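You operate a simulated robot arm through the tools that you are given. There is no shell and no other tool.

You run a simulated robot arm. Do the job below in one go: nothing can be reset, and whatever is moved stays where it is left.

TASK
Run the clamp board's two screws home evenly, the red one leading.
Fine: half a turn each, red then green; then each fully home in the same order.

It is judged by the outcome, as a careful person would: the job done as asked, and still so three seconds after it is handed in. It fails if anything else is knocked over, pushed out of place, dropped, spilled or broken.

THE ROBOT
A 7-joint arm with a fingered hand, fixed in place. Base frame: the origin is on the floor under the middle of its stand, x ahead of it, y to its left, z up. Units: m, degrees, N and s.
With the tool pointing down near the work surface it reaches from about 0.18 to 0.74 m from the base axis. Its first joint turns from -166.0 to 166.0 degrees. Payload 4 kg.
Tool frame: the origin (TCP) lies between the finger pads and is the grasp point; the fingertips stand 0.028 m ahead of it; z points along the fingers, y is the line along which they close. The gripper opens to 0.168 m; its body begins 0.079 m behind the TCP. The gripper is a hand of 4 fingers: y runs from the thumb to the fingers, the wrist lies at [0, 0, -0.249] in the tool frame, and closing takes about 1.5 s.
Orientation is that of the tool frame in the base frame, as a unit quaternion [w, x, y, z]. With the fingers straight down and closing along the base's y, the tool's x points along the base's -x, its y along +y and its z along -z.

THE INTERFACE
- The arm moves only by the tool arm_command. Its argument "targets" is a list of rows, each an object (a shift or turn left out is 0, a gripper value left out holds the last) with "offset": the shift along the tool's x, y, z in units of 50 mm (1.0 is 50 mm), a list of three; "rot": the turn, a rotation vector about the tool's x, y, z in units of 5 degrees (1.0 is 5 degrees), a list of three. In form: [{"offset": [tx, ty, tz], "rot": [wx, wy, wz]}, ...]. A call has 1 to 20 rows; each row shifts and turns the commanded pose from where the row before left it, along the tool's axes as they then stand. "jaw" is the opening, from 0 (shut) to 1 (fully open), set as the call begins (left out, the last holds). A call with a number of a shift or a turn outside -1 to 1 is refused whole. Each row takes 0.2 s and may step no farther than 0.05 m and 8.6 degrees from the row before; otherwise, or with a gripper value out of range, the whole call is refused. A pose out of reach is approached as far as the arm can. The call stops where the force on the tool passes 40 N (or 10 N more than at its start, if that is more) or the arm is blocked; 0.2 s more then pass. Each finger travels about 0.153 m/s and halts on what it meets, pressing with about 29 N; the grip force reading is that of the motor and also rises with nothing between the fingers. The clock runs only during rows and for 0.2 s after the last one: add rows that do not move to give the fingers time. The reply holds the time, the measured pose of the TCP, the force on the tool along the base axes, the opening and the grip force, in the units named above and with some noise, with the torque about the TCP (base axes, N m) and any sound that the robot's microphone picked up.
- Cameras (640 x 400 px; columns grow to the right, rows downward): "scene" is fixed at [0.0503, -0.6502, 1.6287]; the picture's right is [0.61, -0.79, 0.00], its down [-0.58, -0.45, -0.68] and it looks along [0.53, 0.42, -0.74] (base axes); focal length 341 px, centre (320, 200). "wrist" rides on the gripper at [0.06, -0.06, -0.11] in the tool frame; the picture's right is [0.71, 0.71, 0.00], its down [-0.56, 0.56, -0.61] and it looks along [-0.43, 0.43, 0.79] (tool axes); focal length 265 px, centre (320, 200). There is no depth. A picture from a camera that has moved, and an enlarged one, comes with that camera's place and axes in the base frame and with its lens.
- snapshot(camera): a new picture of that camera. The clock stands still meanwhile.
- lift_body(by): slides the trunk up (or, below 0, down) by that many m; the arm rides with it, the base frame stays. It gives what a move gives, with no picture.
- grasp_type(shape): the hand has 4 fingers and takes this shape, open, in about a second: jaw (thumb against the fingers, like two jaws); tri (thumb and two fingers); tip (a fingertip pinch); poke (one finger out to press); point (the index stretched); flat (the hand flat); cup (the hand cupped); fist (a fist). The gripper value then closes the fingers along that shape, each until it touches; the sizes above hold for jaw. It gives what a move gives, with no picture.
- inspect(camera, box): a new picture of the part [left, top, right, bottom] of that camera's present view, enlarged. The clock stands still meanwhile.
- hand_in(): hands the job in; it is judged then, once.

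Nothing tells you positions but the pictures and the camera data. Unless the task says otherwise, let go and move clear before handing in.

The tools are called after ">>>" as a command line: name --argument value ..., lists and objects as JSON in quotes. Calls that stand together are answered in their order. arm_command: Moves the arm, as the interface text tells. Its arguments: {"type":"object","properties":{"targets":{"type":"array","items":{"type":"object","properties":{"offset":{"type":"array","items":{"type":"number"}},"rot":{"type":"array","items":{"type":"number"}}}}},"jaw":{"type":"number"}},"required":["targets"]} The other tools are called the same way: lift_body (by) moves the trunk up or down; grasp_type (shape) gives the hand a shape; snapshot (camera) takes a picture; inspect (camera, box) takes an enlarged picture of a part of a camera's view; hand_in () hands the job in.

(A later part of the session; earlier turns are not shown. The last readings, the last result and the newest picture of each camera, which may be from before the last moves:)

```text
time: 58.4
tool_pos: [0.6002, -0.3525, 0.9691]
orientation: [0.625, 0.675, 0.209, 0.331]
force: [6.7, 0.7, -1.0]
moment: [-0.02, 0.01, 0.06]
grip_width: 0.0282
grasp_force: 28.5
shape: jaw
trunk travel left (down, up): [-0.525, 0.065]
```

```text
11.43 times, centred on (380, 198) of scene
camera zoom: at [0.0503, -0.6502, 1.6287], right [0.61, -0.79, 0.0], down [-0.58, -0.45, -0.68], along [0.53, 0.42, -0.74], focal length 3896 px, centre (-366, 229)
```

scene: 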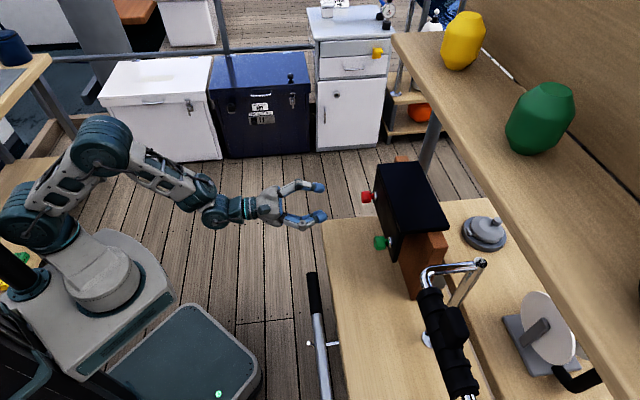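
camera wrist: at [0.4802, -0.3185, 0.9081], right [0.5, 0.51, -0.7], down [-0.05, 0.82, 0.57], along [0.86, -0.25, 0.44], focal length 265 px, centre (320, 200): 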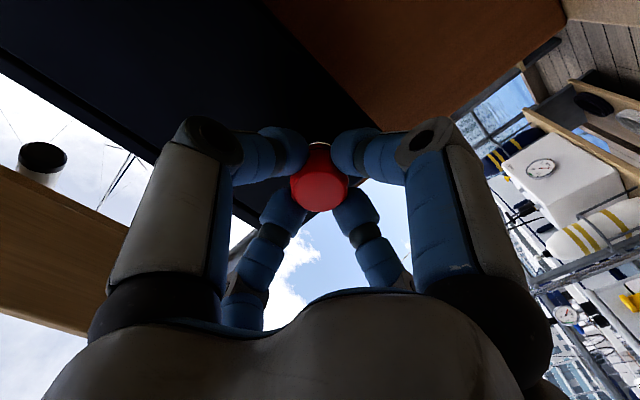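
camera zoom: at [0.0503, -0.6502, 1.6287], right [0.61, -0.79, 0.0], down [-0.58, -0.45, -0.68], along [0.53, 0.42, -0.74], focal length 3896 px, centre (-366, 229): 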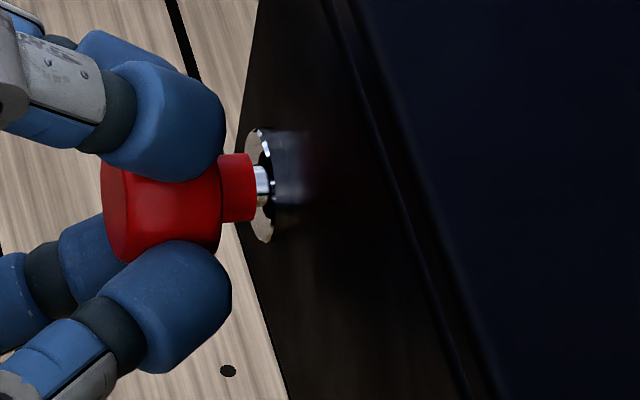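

I can't yet see any advance at this scale, so I'll zoom in tight on the neck and ring to measure whether the knob is moving in.

>>> inspect --camera "scene" --box '[366, 186, 382, 208]'

>>> inspect --camera "scene" --box '[376, 232, 394, 254]'

```text
16.00 times, centred on (374, 197) of scene
camera zoom: at [0.0503, -0.6502, 1.6287], right [0.61, -0.79, 0.0], down [-0.58, -0.45, -0.68], along [0.53, 0.42, -0.74], focal length 5454 px, centre (-544, 248)
```

zoom: 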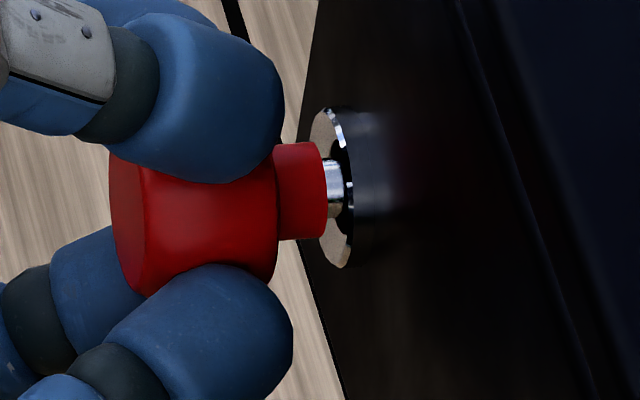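

```text
16.00 times, centred on (385, 243) of scene
camera zoom: at [0.0503, -0.6502, 1.6287], right [0.61, -0.79, 0.0], down [-0.58, -0.45, -0.68], along [0.53, 0.42, -0.74], focal length 5454 px, centre (-720, -488)
```

zoom: 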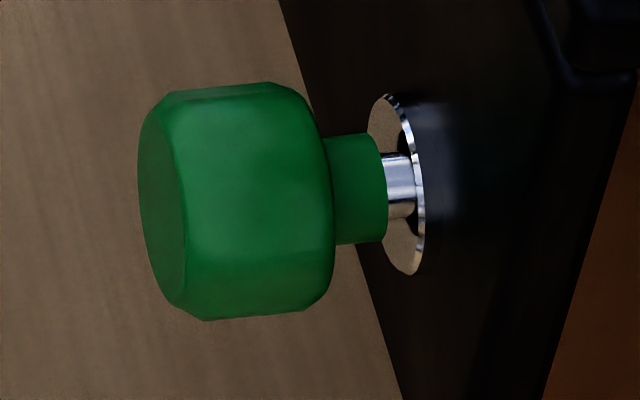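

>>> arm_command --targets '[{"rot": [0, 0, 1]}, {"rot": [0, 0, 1]}, {"rot": [0, 0, 1]}, {"rot": [0, 0, 1]}, {"rot": [0, 0, 1]}, {"rot": [0, 0, 1]}, {"rot": [0, 0, 1]}, {"rot": [0, 0, 1]}]'

>>> inspect --camera "scene" --box '[366, 186, 382, 208]'

>>> inspect --camera "wrist" --box '[260, 120, 380, 220]'

```text
time: 60.2
tool_pos: [0.6005, -0.3516, 0.9706]
orientation: [0.474, 0.706, -0.035, 0.525]
force: [10.9, -2.3, 5.7]
moment: [-0.09, -0.06, 0.08]
grip_width: 0.0279
grasp_force: 29.6
shape: jaw
trunk travel left (down, up): [-0.525, 0.065]
```

```text
16.00 times, centred on (374, 197) of scene
camera zoom: at [0.0503, -0.6502, 1.6287], right [0.61, -0.79, 0.0], down [-0.58, -0.45, -0.68], along [0.53, 0.42, -0.74], focal length 5454 px, centre (-544, 248)
```

zoom: 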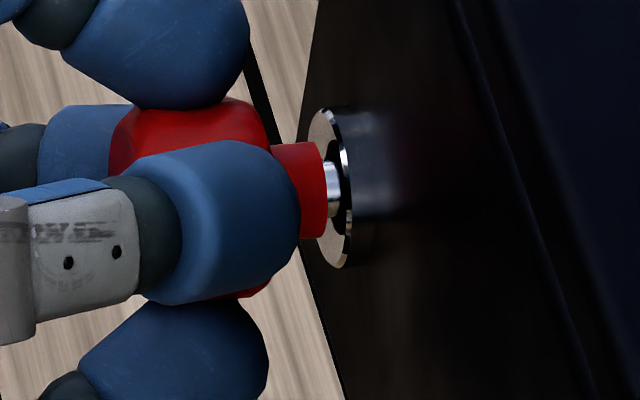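

```text
4.00 times, centred on (320, 170) of wrist
camera zoom: at [0.5831, -0.2148, 0.9794], right [-0.07, -0.07, 0.99], down [-0.99, -0.12, -0.08], along [0.13, -0.99, -0.06], focal length 1062 px, centre (320, 320)
```

zoom: 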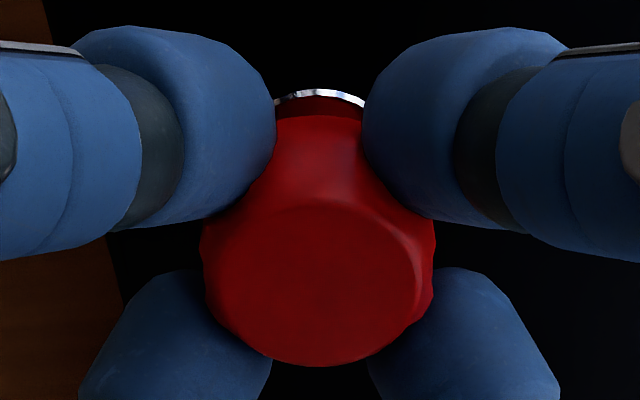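

The load along the axis is growing (+9 N into the board), which would fit the knob drawing the fingers in. I'll follow it 1 mm forward and see whether that relieves it.

>>> arm_command --targets '[{"offset": [0, 0, 0.02]}, {}]'

```text
time: 60.8
tool_pos: [0.6004, -0.3517, 0.9708]
orientation: [0.474, 0.706, -0.034, 0.525]
force: [3.3, 1.9, 6.1]
moment: [-0.06, -0.06, 0.0]
grip_width: 0.0281
grasp_force: 28.8
shape: jaw
trunk travel left (down, up): [-0.525, 0.065]
```

Moving in 1 mm dropped the axial load from 9 N to 1 N, which confirms the knob is advancing into the board (about 2 mm per turn). I'll finish the remaining 40° of red's half turn.

>>> arm_command --targets '[{"rot": [0, 0, 1]}, {"rot": [0, 0, 1]}, {"rot": [0, 0, 1]}, {"rot": [0, 0, 1]}, {"rot": [0, 0, 1]}, {"rot": [0, 0, 1]}, {"rot": [0, 0, 1]}, {"rot": [0, 0, 1]}, {}]'

>>> inspect --camera "wrist" --box '[260, 120, 380, 220]'

>>> inspect --camera "scene" --box '[366, 186, 382, 208]'

```text
time: 62.8
tool_pos: [0.5998, -0.3523, 0.9712]
orientation: [0.265, 0.651, -0.274, 0.656]
force: [8.6, -0.4, 14.0]
moment: [-0.19, -0.24, 0.05]
grip_width: 0.028
grasp_force: 29.1
shape: jaw
trunk travel left (down, up): [-0.525, 0.065]
```

```text
4.00 times, centred on (320, 170) of wrist
camera zoom: at [0.5646, -0.2333, 1.0321], right [-0.51, -0.51, 0.7], down [-0.82, 0.04, -0.57], along [0.26, -0.86, -0.44], focal length 1062 px, centre (320, 320)
```

zoom: 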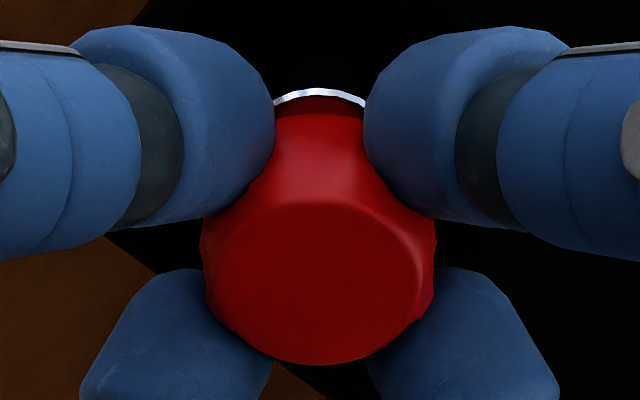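

```text
16.00 times, centred on (374, 197) of scene
camera zoom: at [0.0503, -0.6502, 1.6287], right [0.61, -0.79, 0.0], down [-0.58, -0.45, -0.68], along [0.53, 0.42, -0.74], focal length 5454 px, centre (-544, 248)
```

zoom: 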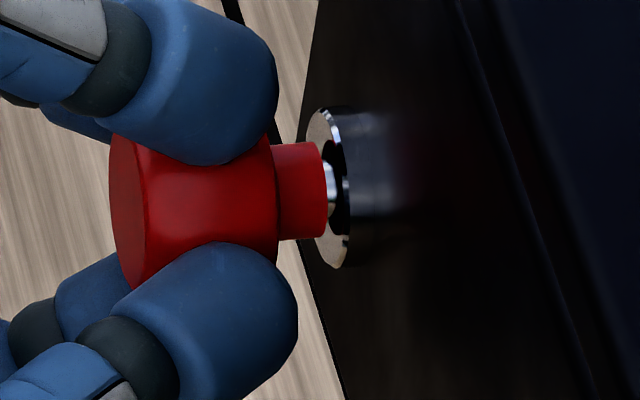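

Red has turned exactly 180° with the hand and shows no slip. I'll release red and back straight off.

>>> arm_command --targets '[{}, {}, {}, {}]' --jaw 0.45

>>> arm_command --targets '[{"offset": [0, 0, -0.4]}, {"offset": [0, 0, -0.4]}, {"offset": [0, 0, -0.4]}, {}]'

>>> inspect --camera "scene" --box '[366, 186, 382, 208]'

>>> inspect --camera "scene" --box '[355, 180, 405, 215]'

>>> snapshot --camera "wrist"

```text
time: 63.8
tool_pos: [0.5999, -0.3516, 0.9691]
orientation: [0.265, 0.652, -0.275, 0.655]
force: [0.3, 0.0, 0.5]
moment: [-0.01, -0.01, -0.01]
grip_width: 0.0754
grasp_force: 0.0
shape: jaw
trunk travel left (down, up): [-0.525, 0.065]
```

```text
time: 64.8
tool_pos: [0.5573, -0.3101, 0.9675]
orientation: [0.266, 0.652, -0.274, 0.655]
force: [-0.1, 0.1, 0.9]
moment: [0.02, 0.02, -0.02]
grip_width: 0.0749
grasp_force: 0.0
shape: jaw
trunk travel left (down, up): [-0.525, 0.065]
```

```text
16.00 times, centred on (374, 197) of scene
camera zoom: at [0.0503, -0.6502, 1.6287], right [0.61, -0.79, 0.0], down [-0.58, -0.45, -0.68], along [0.53, 0.42, -0.74], focal length 5454 px, centre (-544, 248)
```

zoom: 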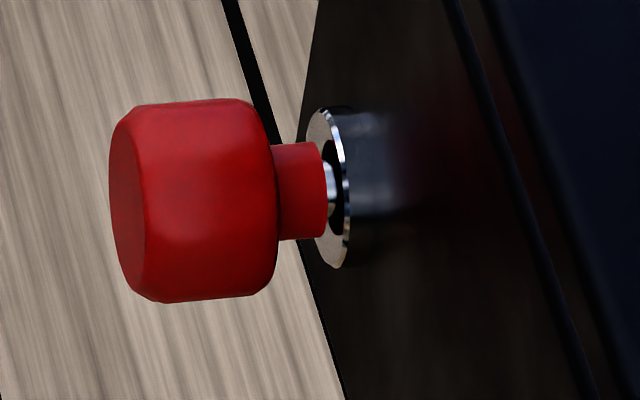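

```text
11.43 times, centred on (380, 198) of scene
camera zoom: at [0.0503, -0.6502, 1.6287], right [0.61, -0.79, 0.0], down [-0.58, -0.45, -0.68], along [0.53, 0.42, -0.74], focal length 3896 px, centre (-366, 229)
```

zoom: 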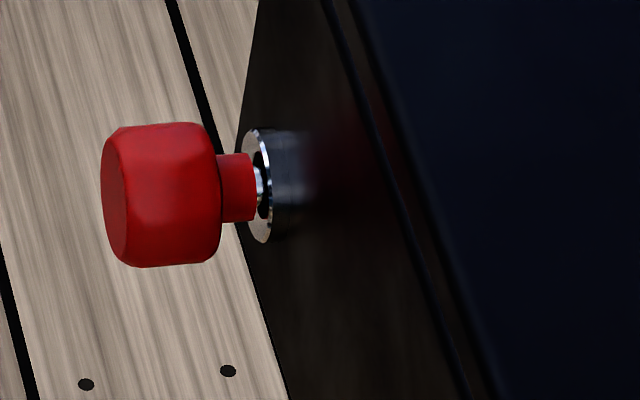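

```text
taken
camera wrist: at [0.522, -0.1911, 1.0294], right [-0.5, -0.51, 0.7], down [-0.82, 0.04, -0.57], along [0.26, -0.86, -0.44], focal length 265 px, centre (320, 200)
```

wrist: 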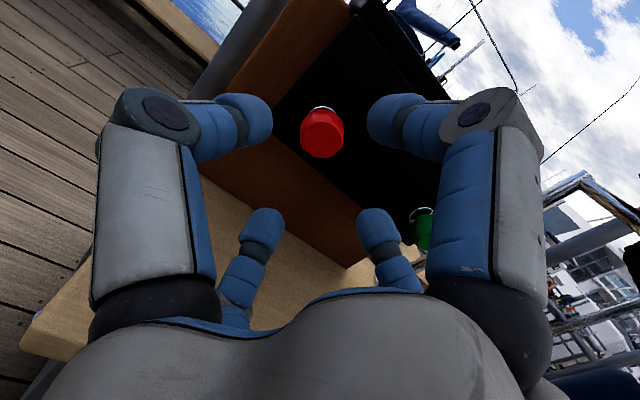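

Red's neck-to-ring gap has visibly shrunk, from about 4 mm to about 2.5 mm. I'll zoom in with the wrist camera to understand how the ring and neck relate before going to green.

>>> inspect --camera "wrist" --box '[285, 90, 365, 165]'

>>> inspect --camera "wrist" --box '[395, 195, 445, 260]'

>>> inspect --camera "scene" --box '[365, 225, 415, 260]'

```text
5.33 times, centred on (325, 128) of wrist
camera zoom: at [0.522, -0.1911, 1.0294], right [-0.5, -0.51, 0.7], down [-0.82, 0.04, -0.57], along [0.26, -0.86, -0.44], focal length 1416 px, centre (293, 587)
```

zoom: 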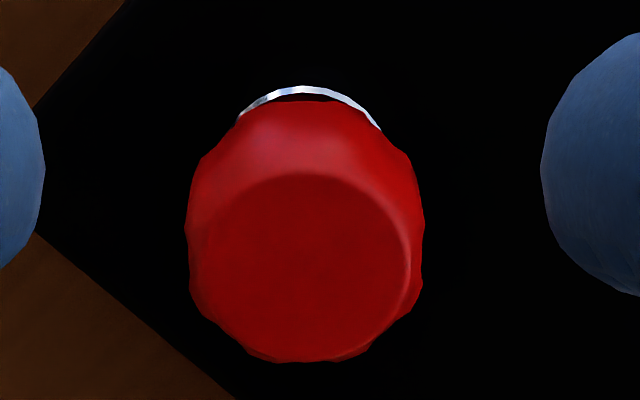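

```text
6.15 times, centred on (420, 228) of wrist
camera zoom: at [0.522, -0.1911, 1.0294], right [-0.5, -0.51, 0.7], down [-0.82, 0.04, -0.57], along [0.26, -0.86, -0.44], focal length 1633 px, centre (-295, 31)
```

zoom: 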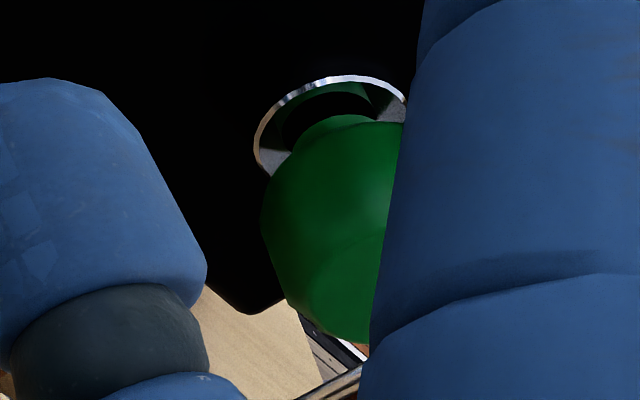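

```text
11.43 times, centred on (390, 242) of scene
camera zoom: at [0.0503, -0.6502, 1.6287], right [0.61, -0.79, 0.0], down [-0.58, -0.45, -0.68], along [0.53, 0.42, -0.74], focal length 3896 px, centre (-480, -286)
```

zoom: 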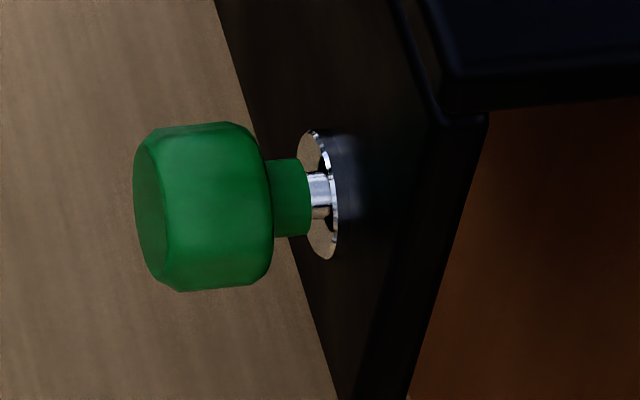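

The gap is closing on red as intended. Next is green: I'll roll back to 0° here, clear of the knobs, before shifting sideways.

>>> arm_command --targets '[{"rot": [0, 0, -1]}, {"rot": [0, 0, -1]}, {"rot": [0, 0, -1]}, {"rot": [0, 0, -1]}, {"rot": [0, 0, -1]}, {"rot": [0, 0, -1]}, {"rot": [0, 0, -1]}, {"rot": [0, 0, -1]}, {"rot": [0, 0, -1]}, {"rot": [0, 0, -1]}, {"rot": [0, 0, -1]}, {"rot": [0, 0, -1]}, {"rot": [0, 0, -1]}, {"rot": [0, 0, -1]}, {"rot": [0, 0, -1]}, {"rot": [0, 0, -1]}, {"rot": [0, 0, -1]}, {"rot": [0, 0, -1]}]'

>>> arm_command --targets '[{"rot": [0, 0, -1]}, {"rot": [0, 0, -1]}, {"rot": [0, 0, -1]}, {"rot": [0, 0, -1]}, {"rot": [0, 0, -1]}, {"rot": [0, 0, -1]}, {"rot": [0, 0, -1]}, {"rot": [0, 0, -1]}, {"rot": [0, 0, -1]}, {"rot": [0, 0, -1]}, {"rot": [0, 0, -1]}, {"rot": [0, 0, -1]}, {"rot": [0, 0, -1]}, {"rot": [0, 0, -1]}, {"rot": [0, 0, -1]}, {"rot": [0, 0, -1]}, {"rot": [0, 0, -1]}, {"rot": [0, 0, -1]}]'

>>> inspect --camera "wrist" --box '[260, 90, 380, 190]'

>>> snapshot --camera "scene"

```text
time: 68.6
tool_pos: [0.5571, -0.3106, 0.9703]
orientation: [0.652, 0.654, 0.268, 0.276]
force: [-0.3, -1.0, 0.5]
moment: [-0.01, 0.01, -0.02]
grip_width: 0.0752
grasp_force: 0.0
shape: jaw
trunk travel left (down, up): [-0.525, 0.065]
```

```text
time: 72.4
tool_pos: [0.5587, -0.3107, 0.9702]
orientation: [0.655, 0.273, 0.653, -0.265]
force: [0.3, 0.8, -0.4]
moment: [-0.01, -0.01, 0.0]
grip_width: 0.0752
grasp_force: 0.1
shape: jaw
trunk travel left (down, up): [-0.525, 0.065]
```

```text
4.00 times, centred on (320, 140) of wrist
camera zoom: at [0.438, -0.2763, 0.9092], right [0.5, 0.51, -0.7], down [-0.05, 0.82, 0.56], along [0.86, -0.25, 0.44], focal length 1062 px, centre (320, 440)
```

zoom: 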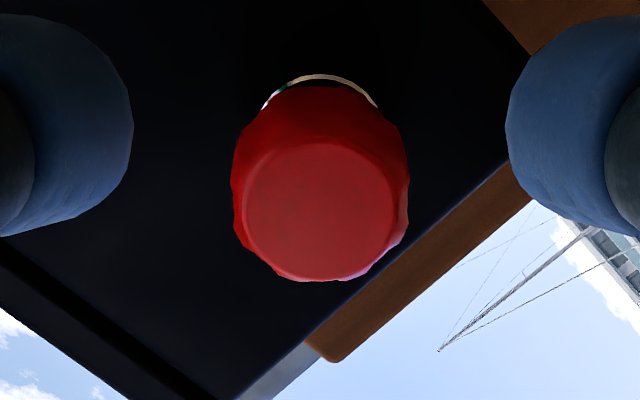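

```text
taken
```

scene: 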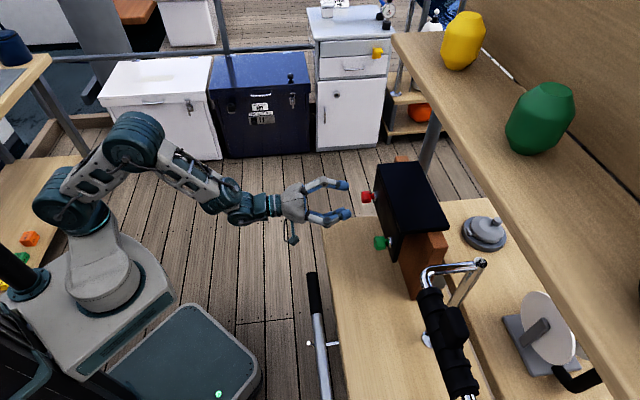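

I'm at roll 0 and clear. I'll shift about 0.149 m along the board face to line up with green.

>>> arm_command --targets '[{"offset": [0, -0.5, -0.1]}, {"offset": [0, -0.5, -0.1]}, {"offset": [0, -0.5, 0]}, {"offset": [0, -0.5, 0]}, {"offset": [0, -0.5, 0]}, {"offset": [0, -0.49, 0]}, {}]'

>>> snapshot --camera "wrist"

>>> snapshot --camera "scene"

```text
time: 74.0
tool_pos: [0.4467, -0.4079, 0.967]
orientation: [0.655, 0.274, 0.652, -0.266]
force: [0.2, -0.7, 0.3]
moment: [-0.03, 0.0, 0.03]
grip_width: 0.0754
grasp_force: 0.0
shape: jaw
trunk travel left (down, up): [-0.525, 0.065]
```

```text
taken
camera wrist: at [0.3271, -0.3745, 0.9062], right [0.5, 0.51, -0.7], down [-0.05, 0.82, 0.57], along [0.86, -0.25, 0.44], focal length 265 px, centre (320, 200)
```

wrist: 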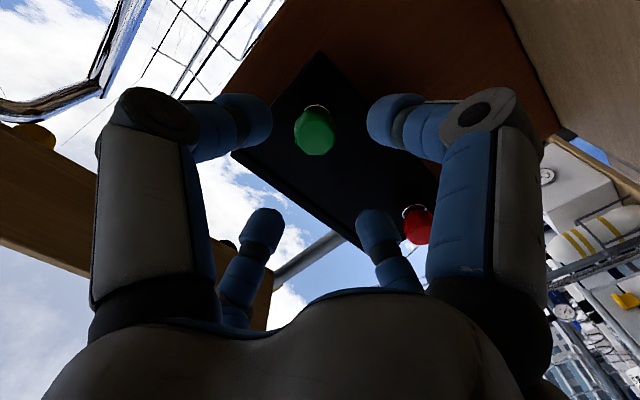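

```text
taken
```

scene: 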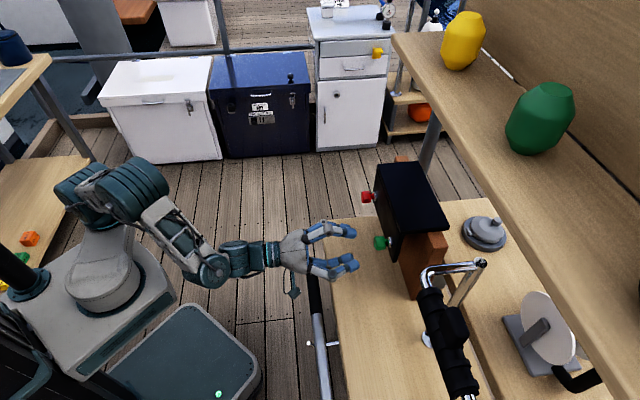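

Green is ahead and almost centred, and the chrome lever sits well to its far side. I'll zoom in for the exact offset.

>>> inspect --camera "wrist" --box '[260, 80, 380, 180]'

```text
4.00 times, centred on (320, 130) of wrist
camera zoom: at [0.3271, -0.3745, 0.9062], right [0.5, 0.51, -0.7], down [-0.05, 0.82, 0.57], along [0.86, -0.25, 0.44], focal length 1062 px, centre (320, 480)
```

zoom: 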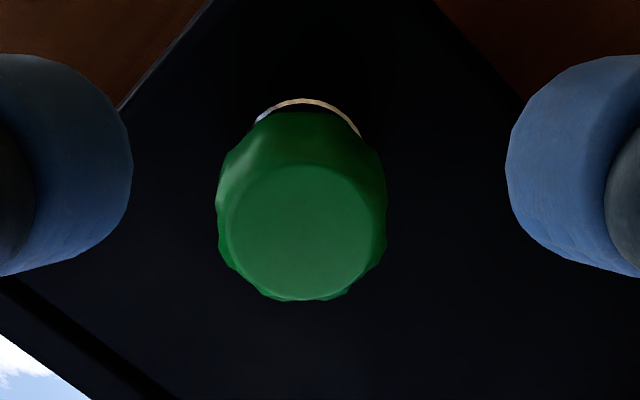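

Green's axis is about 2.4 mm to the side and 2.4 mm higher. I'll correct that, go to 40 mm from its face and re-verify.

>>> arm_command --targets '[{"offset": [-0.048, -0.048, 0]}, {"offset": [0, 0, 0.35]}, {"offset": [0, 0, 0.35]}, {}]'

>>> inspect --camera "wrist" --box '[260, 100, 380, 200]'

>>> inspect --camera "scene" --box '[300, 190, 460, 290]'

```text
time: 75.0
tool_pos: [0.4695, -0.4371, 0.969]
orientation: [0.655, 0.273, 0.652, -0.266]
force: [0.0, -0.6, 0.4]
moment: [0.02, 0.0, 0.03]
grip_width: 0.0754
grasp_force: 0.1
shape: jaw
trunk travel left (down, up): [-0.525, 0.065]
```

```text
4.00 times, centred on (320, 150) of wrist
camera zoom: at [0.3502, -0.4016, 0.9078], right [0.5, 0.51, -0.7], down [-0.05, 0.82, 0.57], along [0.86, -0.25, 0.44], focal length 1062 px, centre (320, 400)
```

zoom: 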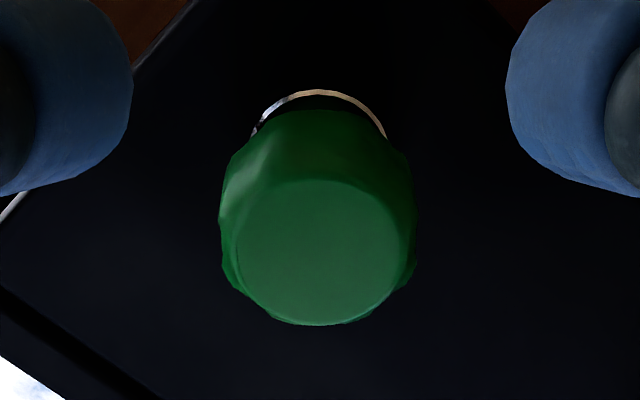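

```text
4.00 times, centred on (380, 240) of scene
camera zoom: at [0.0503, -0.6502, 1.6287], right [0.61, -0.79, 0.0], down [-0.58, -0.45, -0.68], along [0.53, 0.42, -0.74], focal length 1364 px, centre (80, 40)
```

zoom: 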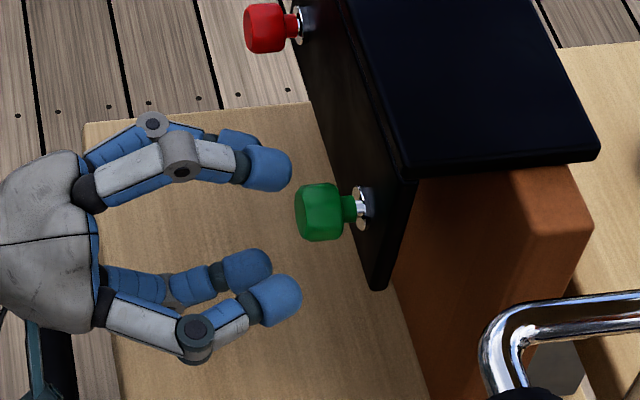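

Green is centred, about 39 mm ahead. I'll test the roll range free at this station before gripping.

>>> arm_command --targets '[{"rot": [0, 0, 1]}, {"rot": [0, 0, 1]}, {"rot": [0, 0, 1]}, {"rot": [0, 0, 1]}, {"rot": [0, 0, 1]}, {"rot": [0, 0, 1]}, {"rot": [0, 0, 1]}, {"rot": [0, 0, 1]}, {"rot": [0, 0, 1]}, {"rot": [0, 0, 1]}, {"rot": [0, 0, 1]}, {"rot": [0, 0, 1]}, {"rot": [0, 0, 1]}, {"rot": [0, 0, 1]}, {"rot": [0, 0, 1]}, {"rot": [0, 0, 1]}, {"rot": [0, 0, 1]}, {"rot": [0, 0, 1]}]'

>>> arm_command --targets '[{"rot": [0, 0, 1]}, {"rot": [0, 0, 1]}, {"rot": [0, 0, 1]}, {"rot": [0, 0, 1]}, {"rot": [0, 0, 1]}, {"rot": [0, 0, 1]}, {"rot": [0, 0, 1]}, {"rot": [0, 0, 1]}, {"rot": [0, 0, 1]}, {"rot": [0, 0, 1]}, {"rot": [0, 0, 1]}, {"rot": [0, 0, 1]}, {"rot": [0, 0, 1]}, {"rot": [0, 0, 1]}, {"rot": [0, 0, 1]}, {"rot": [0, 0, 1]}, {"rot": [0, 0, 1]}, {"rot": [0, 0, 1]}]'

>>> snapshot --camera "scene"

>>> inspect --camera "wrist" --box '[260, 100, 380, 200]'

```text
time: 78.8
tool_pos: [0.469, -0.4361, 0.9697]
orientation: [0.651, 0.655, 0.266, 0.277]
force: [0.0, -0.1, 0.2]
moment: [-0.01, -0.03, -0.02]
grip_width: 0.0749
grasp_force: 0.1
shape: jaw
trunk travel left (down, up): [-0.525, 0.065]
```

```text
time: 82.6
tool_pos: [0.4685, -0.4364, 0.9699]
orientation: [0.264, 0.652, -0.274, 0.656]
force: [0.0, -0.1, 0.4]
moment: [0.01, -0.01, -0.01]
grip_width: 0.0752
grasp_force: 0.0
shape: jaw
trunk travel left (down, up): [-0.525, 0.065]
```

```text
taken
```

scene: 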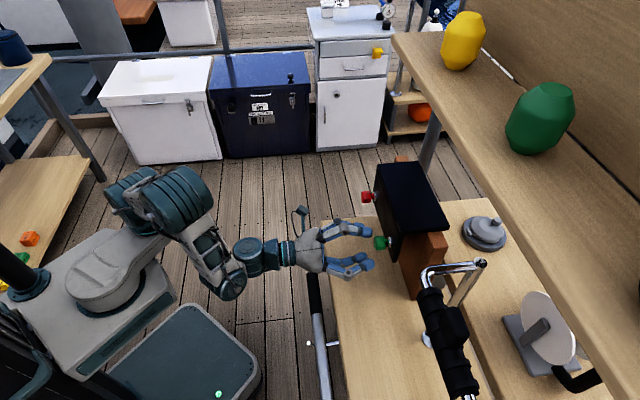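

```text
4.00 times, centred on (320, 150) of wrist
camera zoom: at [0.4327, -0.3166, 1.0317], right [-0.51, -0.51, 0.7], down [-0.82, 0.04, -0.57], along [0.26, -0.86, -0.44], focal length 1062 px, centre (320, 400)
```

zoom: 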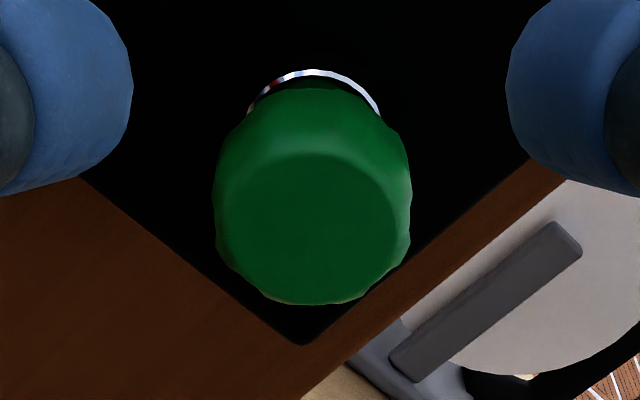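

The roll range is fine at green too. I'll roll back to 0, nudge about 1 mm toward the refined axis, and advance around the green head.

>>> arm_command --targets '[{"rot": [0, 0, -1]}, {"rot": [0, 0, -1]}, {"rot": [0, 0, -1]}, {"rot": [0, 0, -1]}, {"rot": [0, 0, -1]}, {"rot": [0, 0, -1]}, {"rot": [0, 0, -1]}, {"rot": [0, 0, -1]}, {"rot": [0, 0, -1]}, {"rot": [0, 0, -1]}, {"rot": [0, 0, -1]}, {"rot": [0, 0, -1]}, {"rot": [0, 0, -1]}, {"rot": [0, 0, -1]}, {"rot": [0, 0, -1]}, {"rot": [0, 0, -1]}, {"rot": [0, 0, -1]}, {"rot": [0, 0, -1]}]'

>>> arm_command --targets '[{"rot": [0, 0, -1]}, {"rot": [0, 0, -1]}, {"rot": [0, 0, -1]}, {"rot": [0, 0, -1]}, {"rot": [0, 0, -1]}, {"rot": [0, 0, -1]}, {"rot": [0, 0, -1]}, {"rot": [0, 0, -1]}, {"rot": [0, 0, -1]}, {"rot": [0, 0, -1]}, {"rot": [0, 0, -1]}, {"rot": [0, 0, -1]}, {"rot": [0, 0, -1]}, {"rot": [0, 0, -1]}, {"rot": [0, 0, -1]}, {"rot": [0, 0, -1]}, {"rot": [0, 0, -1]}, {"rot": [0, 0, -1]}]'

>>> arm_command --targets '[{"offset": [-0.02, 0.015, 0.2]}, {"offset": [0, 0, 0.2]}, {"offset": [0, 0, 0.24]}, {}]'

>>> inspect --camera "scene" --box '[340, 215, 420, 265]'

>>> snapshot --camera "wrist"

```text
time: 86.4
tool_pos: [0.4683, -0.4364, 0.9701]
orientation: [0.651, 0.654, 0.269, 0.275]
force: [0.5, 0.9, -0.1]
moment: [-0.01, 0.0, 0.0]
grip_width: 0.0754
grasp_force: 0.0
shape: jaw
trunk travel left (down, up): [-0.525, 0.065]
```

```text
time: 90.2
tool_pos: [0.4686, -0.4372, 0.9703]
orientation: [0.655, 0.274, 0.652, -0.267]
force: [-0.8, 0.6, 0.4]
moment: [-0.02, -0.03, 0.0]
grip_width: 0.0754
grasp_force: 0.1
shape: jaw
trunk travel left (down, up): [-0.525, 0.065]
```

```text
time: 91.2
tool_pos: [0.4925, -0.4582, 0.9713]
orientation: [0.656, 0.274, 0.652, -0.265]
force: [-0.3, -0.3, 0.4]
moment: [-0.02, 0.01, -0.01]
grip_width: 0.0753
grasp_force: 0.0
shape: jaw
trunk travel left (down, up): [-0.525, 0.065]
```

```text
8.00 times, centred on (380, 240) of scene
camera zoom: at [0.0503, -0.6502, 1.6287], right [0.61, -0.79, 0.0], down [-0.58, -0.45, -0.68], along [0.53, 0.42, -0.74], focal length 2727 px, centre (-160, -120)
```

zoom: 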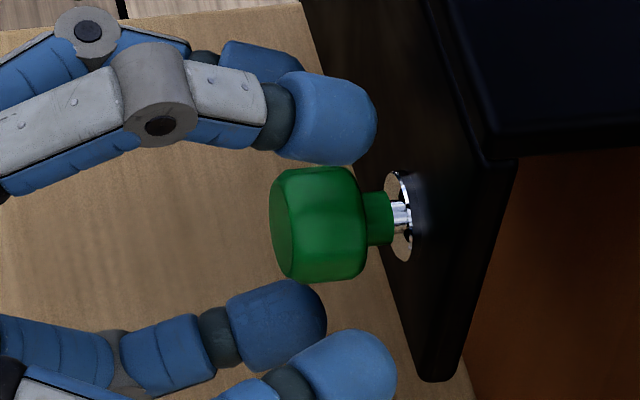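

```text
taken
camera wrist: at [0.3725, -0.4241, 0.9111], right [0.5, 0.51, -0.7], down [-0.05, 0.82, 0.57], along [0.86, -0.25, 0.44], focal length 265 px, centre (320, 200)
```

wrist: 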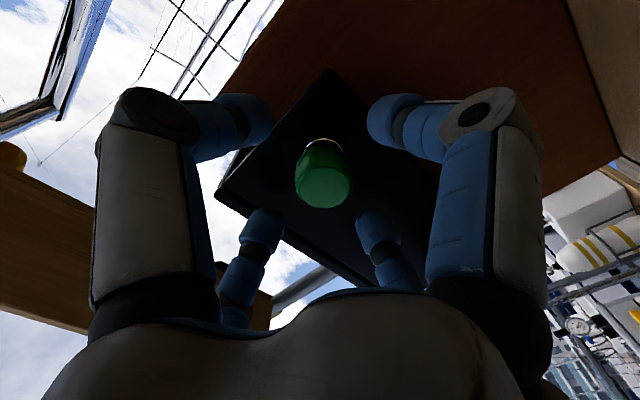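

The fingertips bracket the green head with clearance to the board. I'll close on it.

>>> arm_command --targets '[{}, {}, {}, {}, {}, {}, {}]' --jaw 0.1

>>> inspect --camera "wrist" --box '[260, 120, 380, 220]'

>>> inspect --camera "scene" --box '[376, 232, 394, 254]'

```text
time: 92.8
tool_pos: [0.4916, -0.4586, 0.9712]
orientation: [0.656, 0.273, 0.652, -0.265]
force: [0.2, -0.8, -0.9]
moment: [0.07, 0.08, 0.03]
grip_width: 0.0226
grasp_force: 29.2
shape: jaw
trunk travel left (down, up): [-0.525, 0.065]
```

```text
4.00 times, centred on (320, 170) of wrist
camera zoom: at [0.3722, -0.4241, 0.9111], right [0.51, 0.51, -0.7], down [-0.05, 0.82, 0.57], along [0.86, -0.25, 0.44], focal length 1062 px, centre (320, 320)
```

zoom: 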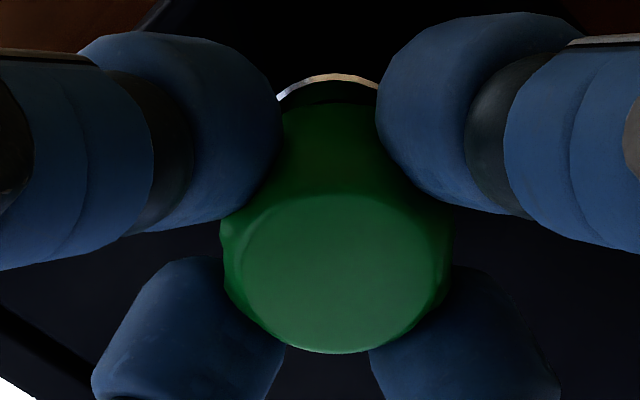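

```text
16.00 times, centred on (385, 243) of scene
camera zoom: at [0.0503, -0.6502, 1.6287], right [0.61, -0.79, 0.0], down [-0.58, -0.45, -0.68], along [0.53, 0.42, -0.74], focal length 5454 px, centre (-720, -488)
```

zoom: 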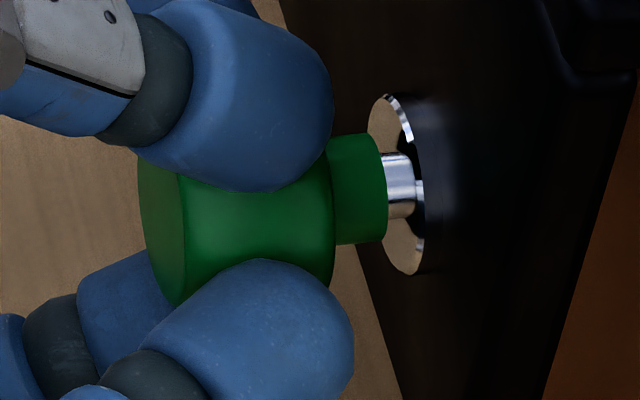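

The grip came out about 2.5 mm off-centre, which would load the screw sideways as it turns. I'll reopen, correct, and check before closing again.

>>> arm_command --targets '[{}, {}, {}, {"offset": [0.035, 0.035, 0]}, {}]' --jaw 0.45

>>> inspect --camera "wrist" --box '[260, 120, 380, 220]'

```text
time: 94.0
tool_pos: [0.4936, -0.4578, 0.9706]
orientation: [0.656, 0.273, 0.652, -0.265]
force: [1.1, 0.7, -0.4]
moment: [-0.04, 0.01, 0.01]
grip_width: 0.0752
grasp_force: 0.1
shape: jaw
trunk travel left (down, up): [-0.525, 0.065]
```

```text
4.00 times, centred on (320, 170) of wrist
camera zoom: at [0.374, -0.4226, 0.9095], right [0.5, 0.51, -0.7], down [-0.05, 0.82, 0.57], along [0.86, -0.25, 0.44], focal length 1062 px, centre (320, 320)
```

zoom: 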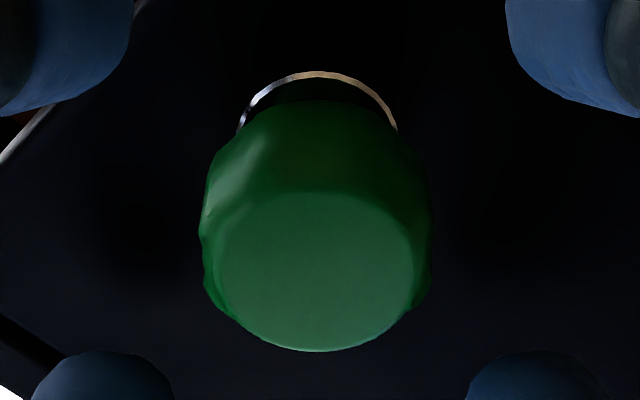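

Green is now centred between the fingers. I'll close again and compare with how red looked when gripped.

>>> arm_command --targets '[{}, {}, {}, {}, {}, {}, {}]' --jaw 0.1

>>> inspect --camera "wrist" --box '[260, 120, 380, 220]'

>>> inspect --camera "scene" --box '[340, 215, 420, 265]'

```text
time: 95.6
tool_pos: [0.4947, -0.4564, 0.9703]
orientation: [0.655, 0.274, 0.652, -0.266]
force: [3.6, -3.0, 2.0]
moment: [-0.03, -0.01, 0.0]
grip_width: 0.0292
grasp_force: 29.0
shape: jaw
trunk travel left (down, up): [-0.525, 0.065]
```

```text
4.00 times, centred on (320, 170) of wrist
camera zoom: at [0.3743, -0.4229, 0.9096], right [0.5, 0.51, -0.7], down [-0.05, 0.82, 0.57], along [0.86, -0.25, 0.44], focal length 1062 px, centre (320, 320)
```

zoom: 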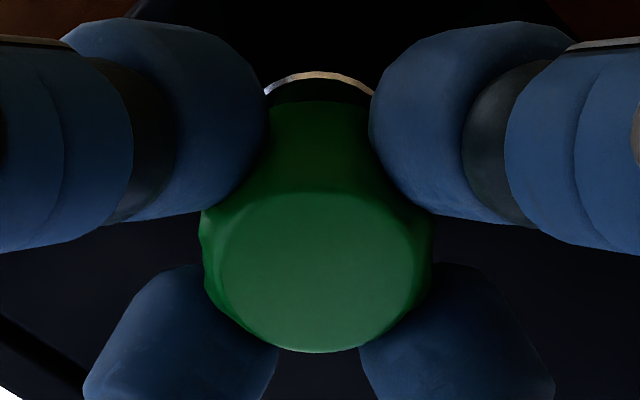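

```text
8.00 times, centred on (380, 240) of scene
camera zoom: at [0.0503, -0.6502, 1.6287], right [0.61, -0.79, 0.0], down [-0.58, -0.45, -0.68], along [0.53, 0.42, -0.74], focal length 2727 px, centre (-160, -120)
```

zoom: 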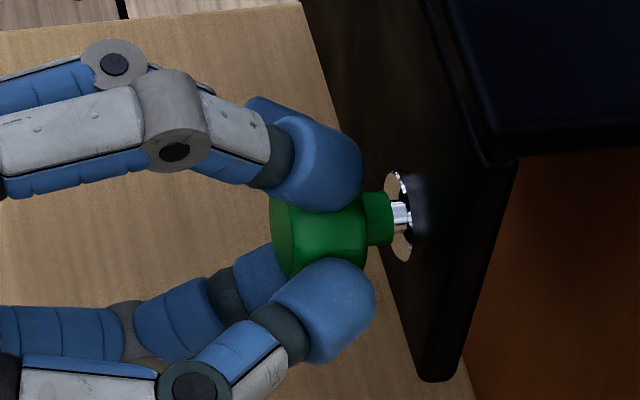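

The grip matches red's. I'll turn green clockwise, following it in slightly, in chunks with checks.

>>> arm_command --targets '[{"rot": [0, 0, 1], "offset": [0, 0, 0.0006]}, {"rot": [0, 0, 1], "offset": [0, 0, 0.0006]}, {"rot": [0, 0, 1], "offset": [0, 0, 0.0006]}, {"rot": [0, 0, 1], "offset": [0, 0, 0.0006]}, {"rot": [0, 0, 1], "offset": [0, 0, 0.0006]}, {"rot": [0, 0, 1], "offset": [0, 0, 0.0006]}, {"rot": [0, 0, 1], "offset": [0, 0, 0.0006]}, {"rot": [0, 0, 1], "offset": [0, 0, 0.0006]}, {"rot": [0, 0, 1], "offset": [0, 0, 0.0006]}]'

>>> inspect --camera "wrist" --box '[260, 120, 380, 220]'

>>> inspect --camera "scene" --box '[376, 232, 394, 254]'

```text
time: 97.6
tool_pos: [0.4919, -0.4585, 0.9707]
orientation: [0.707, 0.503, 0.497, 0.006]
force: [7.2, -10.4, 10.9]
moment: [-0.19, -0.16, -0.03]
grip_width: 0.029
grasp_force: 29.5
shape: jaw
trunk travel left (down, up): [-0.525, 0.065]
```

```text
4.00 times, centred on (320, 170) of wrist
camera zoom: at [0.4169, -0.3797, 0.8854], right [0.71, 0.71, 0.01], down [-0.44, 0.43, 0.79], along [0.55, -0.56, 0.61], focal length 1062 px, centre (320, 320)
```

zoom: 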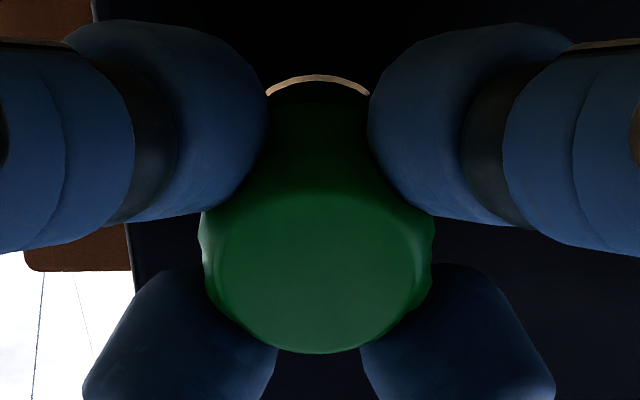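

```text
16.00 times, centred on (385, 243) of scene
camera zoom: at [0.0503, -0.6502, 1.6287], right [0.61, -0.79, 0.0], down [-0.58, -0.45, -0.68], along [0.53, 0.42, -0.74], focal length 5454 px, centre (-720, -488)
```

zoom: 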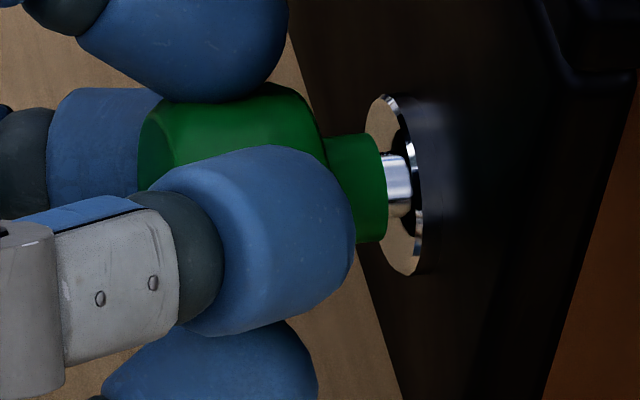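

Side load is building from a small residual offset, about 11 N upward and 12 N inward. I'll move the hand about 1 mm each way to relieve it before continuing.

>>> arm_command --targets '[{"offset": [-0.012, 0.012, 0.015]}, {}]'

```text
time: 98.2
tool_pos: [0.4925, -0.4574, 0.9707]
orientation: [0.707, 0.503, 0.497, 0.006]
force: [1.0, -4.4, 9.5]
moment: [-0.15, -0.16, -0.08]
grip_width: 0.029
grasp_force: 29.2
shape: jaw
trunk travel left (down, up): [-0.525, 0.065]
```

The axial load is relieved; the remaining side load is mild and steady. I'll continue turning green.

>>> arm_command --targets '[{"rot": [0, 0, 1], "offset": [-0.001, 0.001, 0.0006]}, {"rot": [0, 0, 1], "offset": [-0.001, 0.001, 0.0006]}, {"rot": [0, 0, 1], "offset": [-0.001, 0.001, 0.0006]}, {"rot": [0, 0, 1], "offset": [-0.001, 0.001, 0.0006]}, {"rot": [0, 0, 1], "offset": [-0.001, 0.001, 0.0006]}, {"rot": [0, 0, 1], "offset": [-0.001, 0.001, 0.0006]}, {"rot": [0, 0, 1], "offset": [-0.001, 0.001, 0.0006]}, {"rot": [0, 0, 1], "offset": [-0.001, 0.001, 0.0006]}, {"rot": [0, 0, 1], "offset": [-0.001, 0.001, 0.0006]}]'

>>> inspect --camera "wrist" --box '[260, 120, 380, 220]'

```text
time: 100.2
tool_pos: [0.4933, -0.4574, 0.9709]
orientation: [0.65, 0.655, 0.267, 0.277]
force: [-4.2, -2.4, 3.6]
moment: [-0.08, -0.03, -0.12]
grip_width: 0.0293
grasp_force: 28.7
shape: jaw
trunk travel left (down, up): [-0.525, 0.065]
```

```text
4.00 times, centred on (320, 170) of wrist
camera zoom: at [0.4589, -0.3378, 0.9117], right [0.49, 0.49, 0.72], down [-0.83, 0.03, 0.55], along [0.25, -0.87, 0.43], focal length 1062 px, centre (320, 320)
```

zoom: 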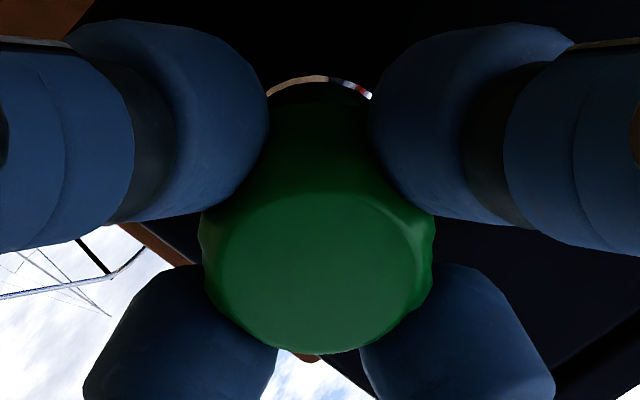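

Loads are low at 90°. I'll continue to 135°, then 180°.

>>> arm_command --targets '[{"rot": [0, 0, 1], "offset": [-0.001, 0, 0.0006]}, {"rot": [0, 0, 1], "offset": [-0.001, 0, 0.0006]}, {"rot": [0, 0, 1], "offset": [-0.001, 0, 0.0006]}, {"rot": [0, 0, 1], "offset": [-0.001, 0, 0.0006]}, {"rot": [0, 0, 1], "offset": [-0.001, 0, 0.0006]}, {"rot": [0, 0, 1], "offset": [-0.001, 0, 0.0006]}, {"rot": [0, 0, 1], "offset": [-0.001, 0, 0.0006]}, {"rot": [0, 0, 1], "offset": [-0.001, 0, 0.0006]}, {"rot": [0, 0, 1], "offset": [-0.001, 0, 0.0006]}]'

>>> inspect --camera "scene" --box '[376, 232, 394, 254]'

```text
time: 102.2
tool_pos: [0.4925, -0.4587, 0.9703]
orientation: [0.495, 0.708, -0.003, 0.504]
force: [-1.3, -3.4, 2.1]
moment: [-0.06, 0.0, -0.12]
grip_width: 0.0289
grasp_force: 29.2
shape: jaw
trunk travel left (down, up): [-0.525, 0.065]
```

```text
16.00 times, centred on (385, 243) of scene
camera zoom: at [0.0503, -0.6502, 1.6287], right [0.61, -0.79, 0.0], down [-0.58, -0.45, -0.68], along [0.53, 0.42, -0.74], focal length 5454 px, centre (-720, -488)
```

zoom: 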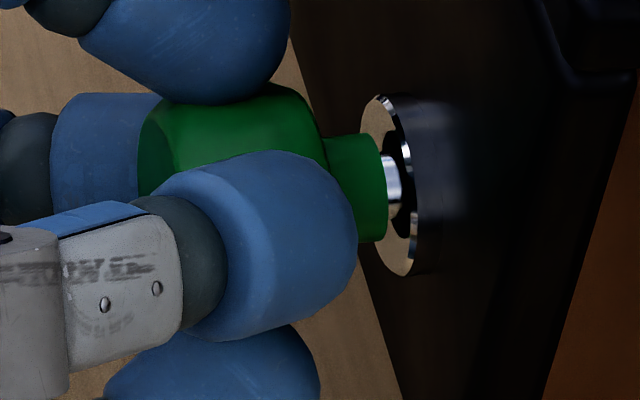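

>>> arm_command --targets '[{"rot": [0, 0, 1], "offset": [0, 0, 0.0004]}, {"rot": [0, 0, 1], "offset": [0, 0, 0.0004]}, {"rot": [0, 0, 1], "offset": [0, 0, 0.0004]}, {"rot": [0, 0, 1], "offset": [0, 0, 0.0004]}, {"rot": [0, 0, 1], "offset": [0, 0, 0.0004]}, {"rot": [0, 0, 1], "offset": [0, 0, 0.0004]}, {"rot": [0, 0, 1], "offset": [0, 0, 0.0004]}, {"rot": [0, 0, 1], "offset": [0, 0, 0.0004]}, {"rot": [0, 0, 1], "offset": [0, 0, 0.0004]}, {}]'

>>> inspect --camera "wrist" --box '[260, 120, 380, 220]'

>>> inspect --camera "scene" --box '[376, 232, 394, 254]'

```text
time: 104.4
tool_pos: [0.4924, -0.4594, 0.9702]
orientation: [0.264, 0.653, -0.275, 0.655]
force: [-7.4, 4.7, -13.5]
moment: [0.18, 0.2, -0.02]
grip_width: 0.0288
grasp_force: 29.1
shape: jaw
trunk travel left (down, up): [-0.525, 0.065]
```

```text
4.00 times, centred on (320, 170) of wrist
camera zoom: at [0.4575, -0.3398, 1.0322], right [-0.5, -0.51, 0.7], down [-0.82, 0.04, -0.56], along [0.26, -0.86, -0.44], focal length 1062 px, centre (320, 320)
```

zoom: 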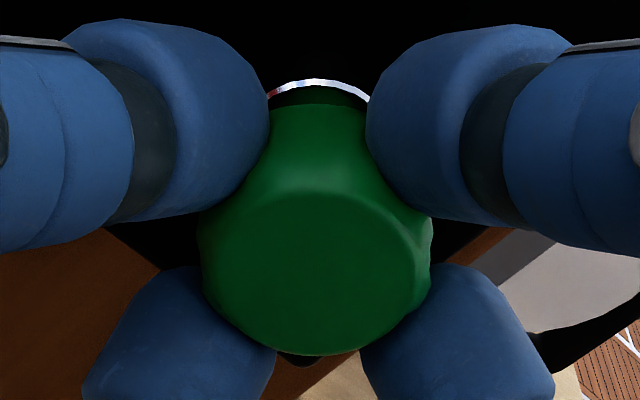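

```text
16.00 times, centred on (385, 243) of scene
camera zoom: at [0.0503, -0.6502, 1.6287], right [0.61, -0.79, 0.0], down [-0.58, -0.45, -0.68], along [0.53, 0.42, -0.74], focal length 5454 px, centre (-720, -488)
```

zoom: 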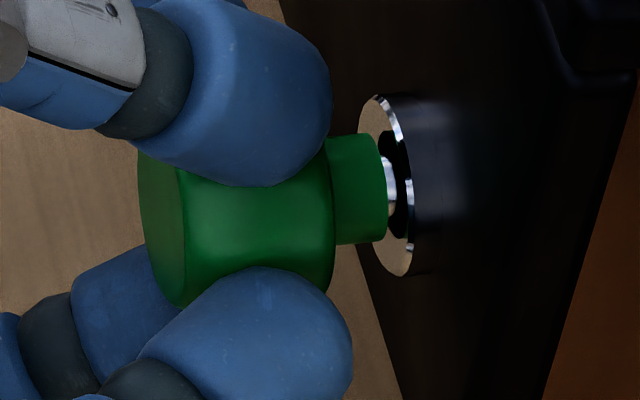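

Green is at 180° with no slip, and its ring gap has closed by the same amount as red's. I'll release green and back off.

>>> arm_command --targets '[{}, {}, {}, {}]' --jaw 0.45

>>> arm_command --targets '[{"offset": [0, 0, -0.4]}, {"offset": [0, 0, -0.4]}, {"offset": [0, 0, -0.4]}, {}]'

>>> inspect --camera "scene" --box '[376, 232, 394, 254]'

>>> inspect --camera "scene" --box '[366, 186, 382, 208]'

>>> snapshot --camera "wrist"

```text
time: 105.4
tool_pos: [0.4934, -0.4592, 0.971]
orientation: [0.265, 0.652, -0.274, 0.656]
force: [-0.7, 0.4, 1.4]
moment: [0.0, 0.01, 0.01]
grip_width: 0.0752
grasp_force: 0.0
shape: jaw
trunk travel left (down, up): [-0.525, 0.065]
```

```text
time: 106.4
tool_pos: [0.4487, -0.4162, 0.971]
orientation: [0.265, 0.652, -0.274, 0.656]
force: [0.3, -0.1, 1.5]
moment: [-0.03, -0.01, 0.0]
grip_width: 0.0753
grasp_force: 0.1
shape: jaw
trunk travel left (down, up): [-0.525, 0.065]
```

```text
16.00 times, centred on (385, 243) of scene
camera zoom: at [0.0503, -0.6502, 1.6287], right [0.61, -0.79, 0.0], down [-0.58, -0.45, -0.68], along [0.53, 0.42, -0.74], focal length 5454 px, centre (-720, -488)
```

zoom: 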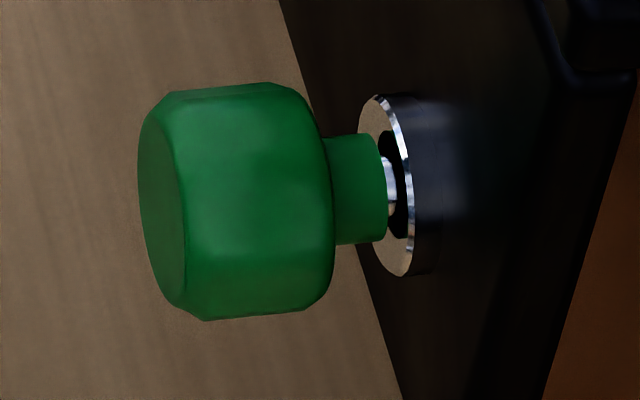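

```text
16.00 times, centred on (374, 197) of scene
camera zoom: at [0.0503, -0.6502, 1.6287], right [0.61, -0.79, 0.0], down [-0.58, -0.45, -0.68], along [0.53, 0.42, -0.74], focal length 5454 px, centre (-544, 248)
```

zoom: 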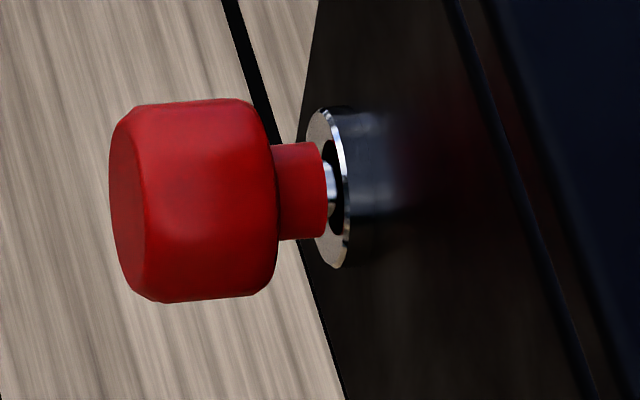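

```text
taken
camera wrist: at [0.4136, -0.2961, 1.0332], right [-0.5, -0.51, 0.7], down [-0.82, 0.04, -0.56], along [0.26, -0.86, -0.44], focal length 265 px, centre (320, 200)
```

wrist: 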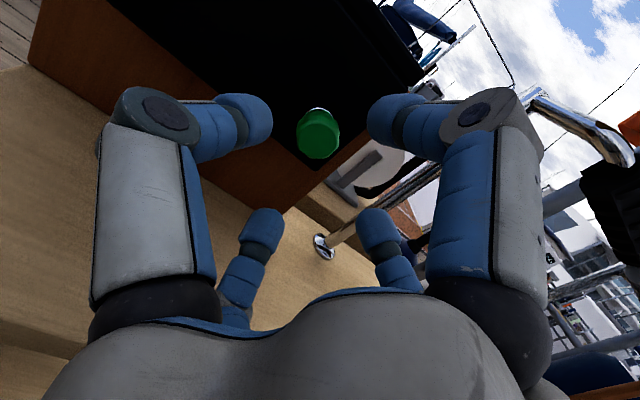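

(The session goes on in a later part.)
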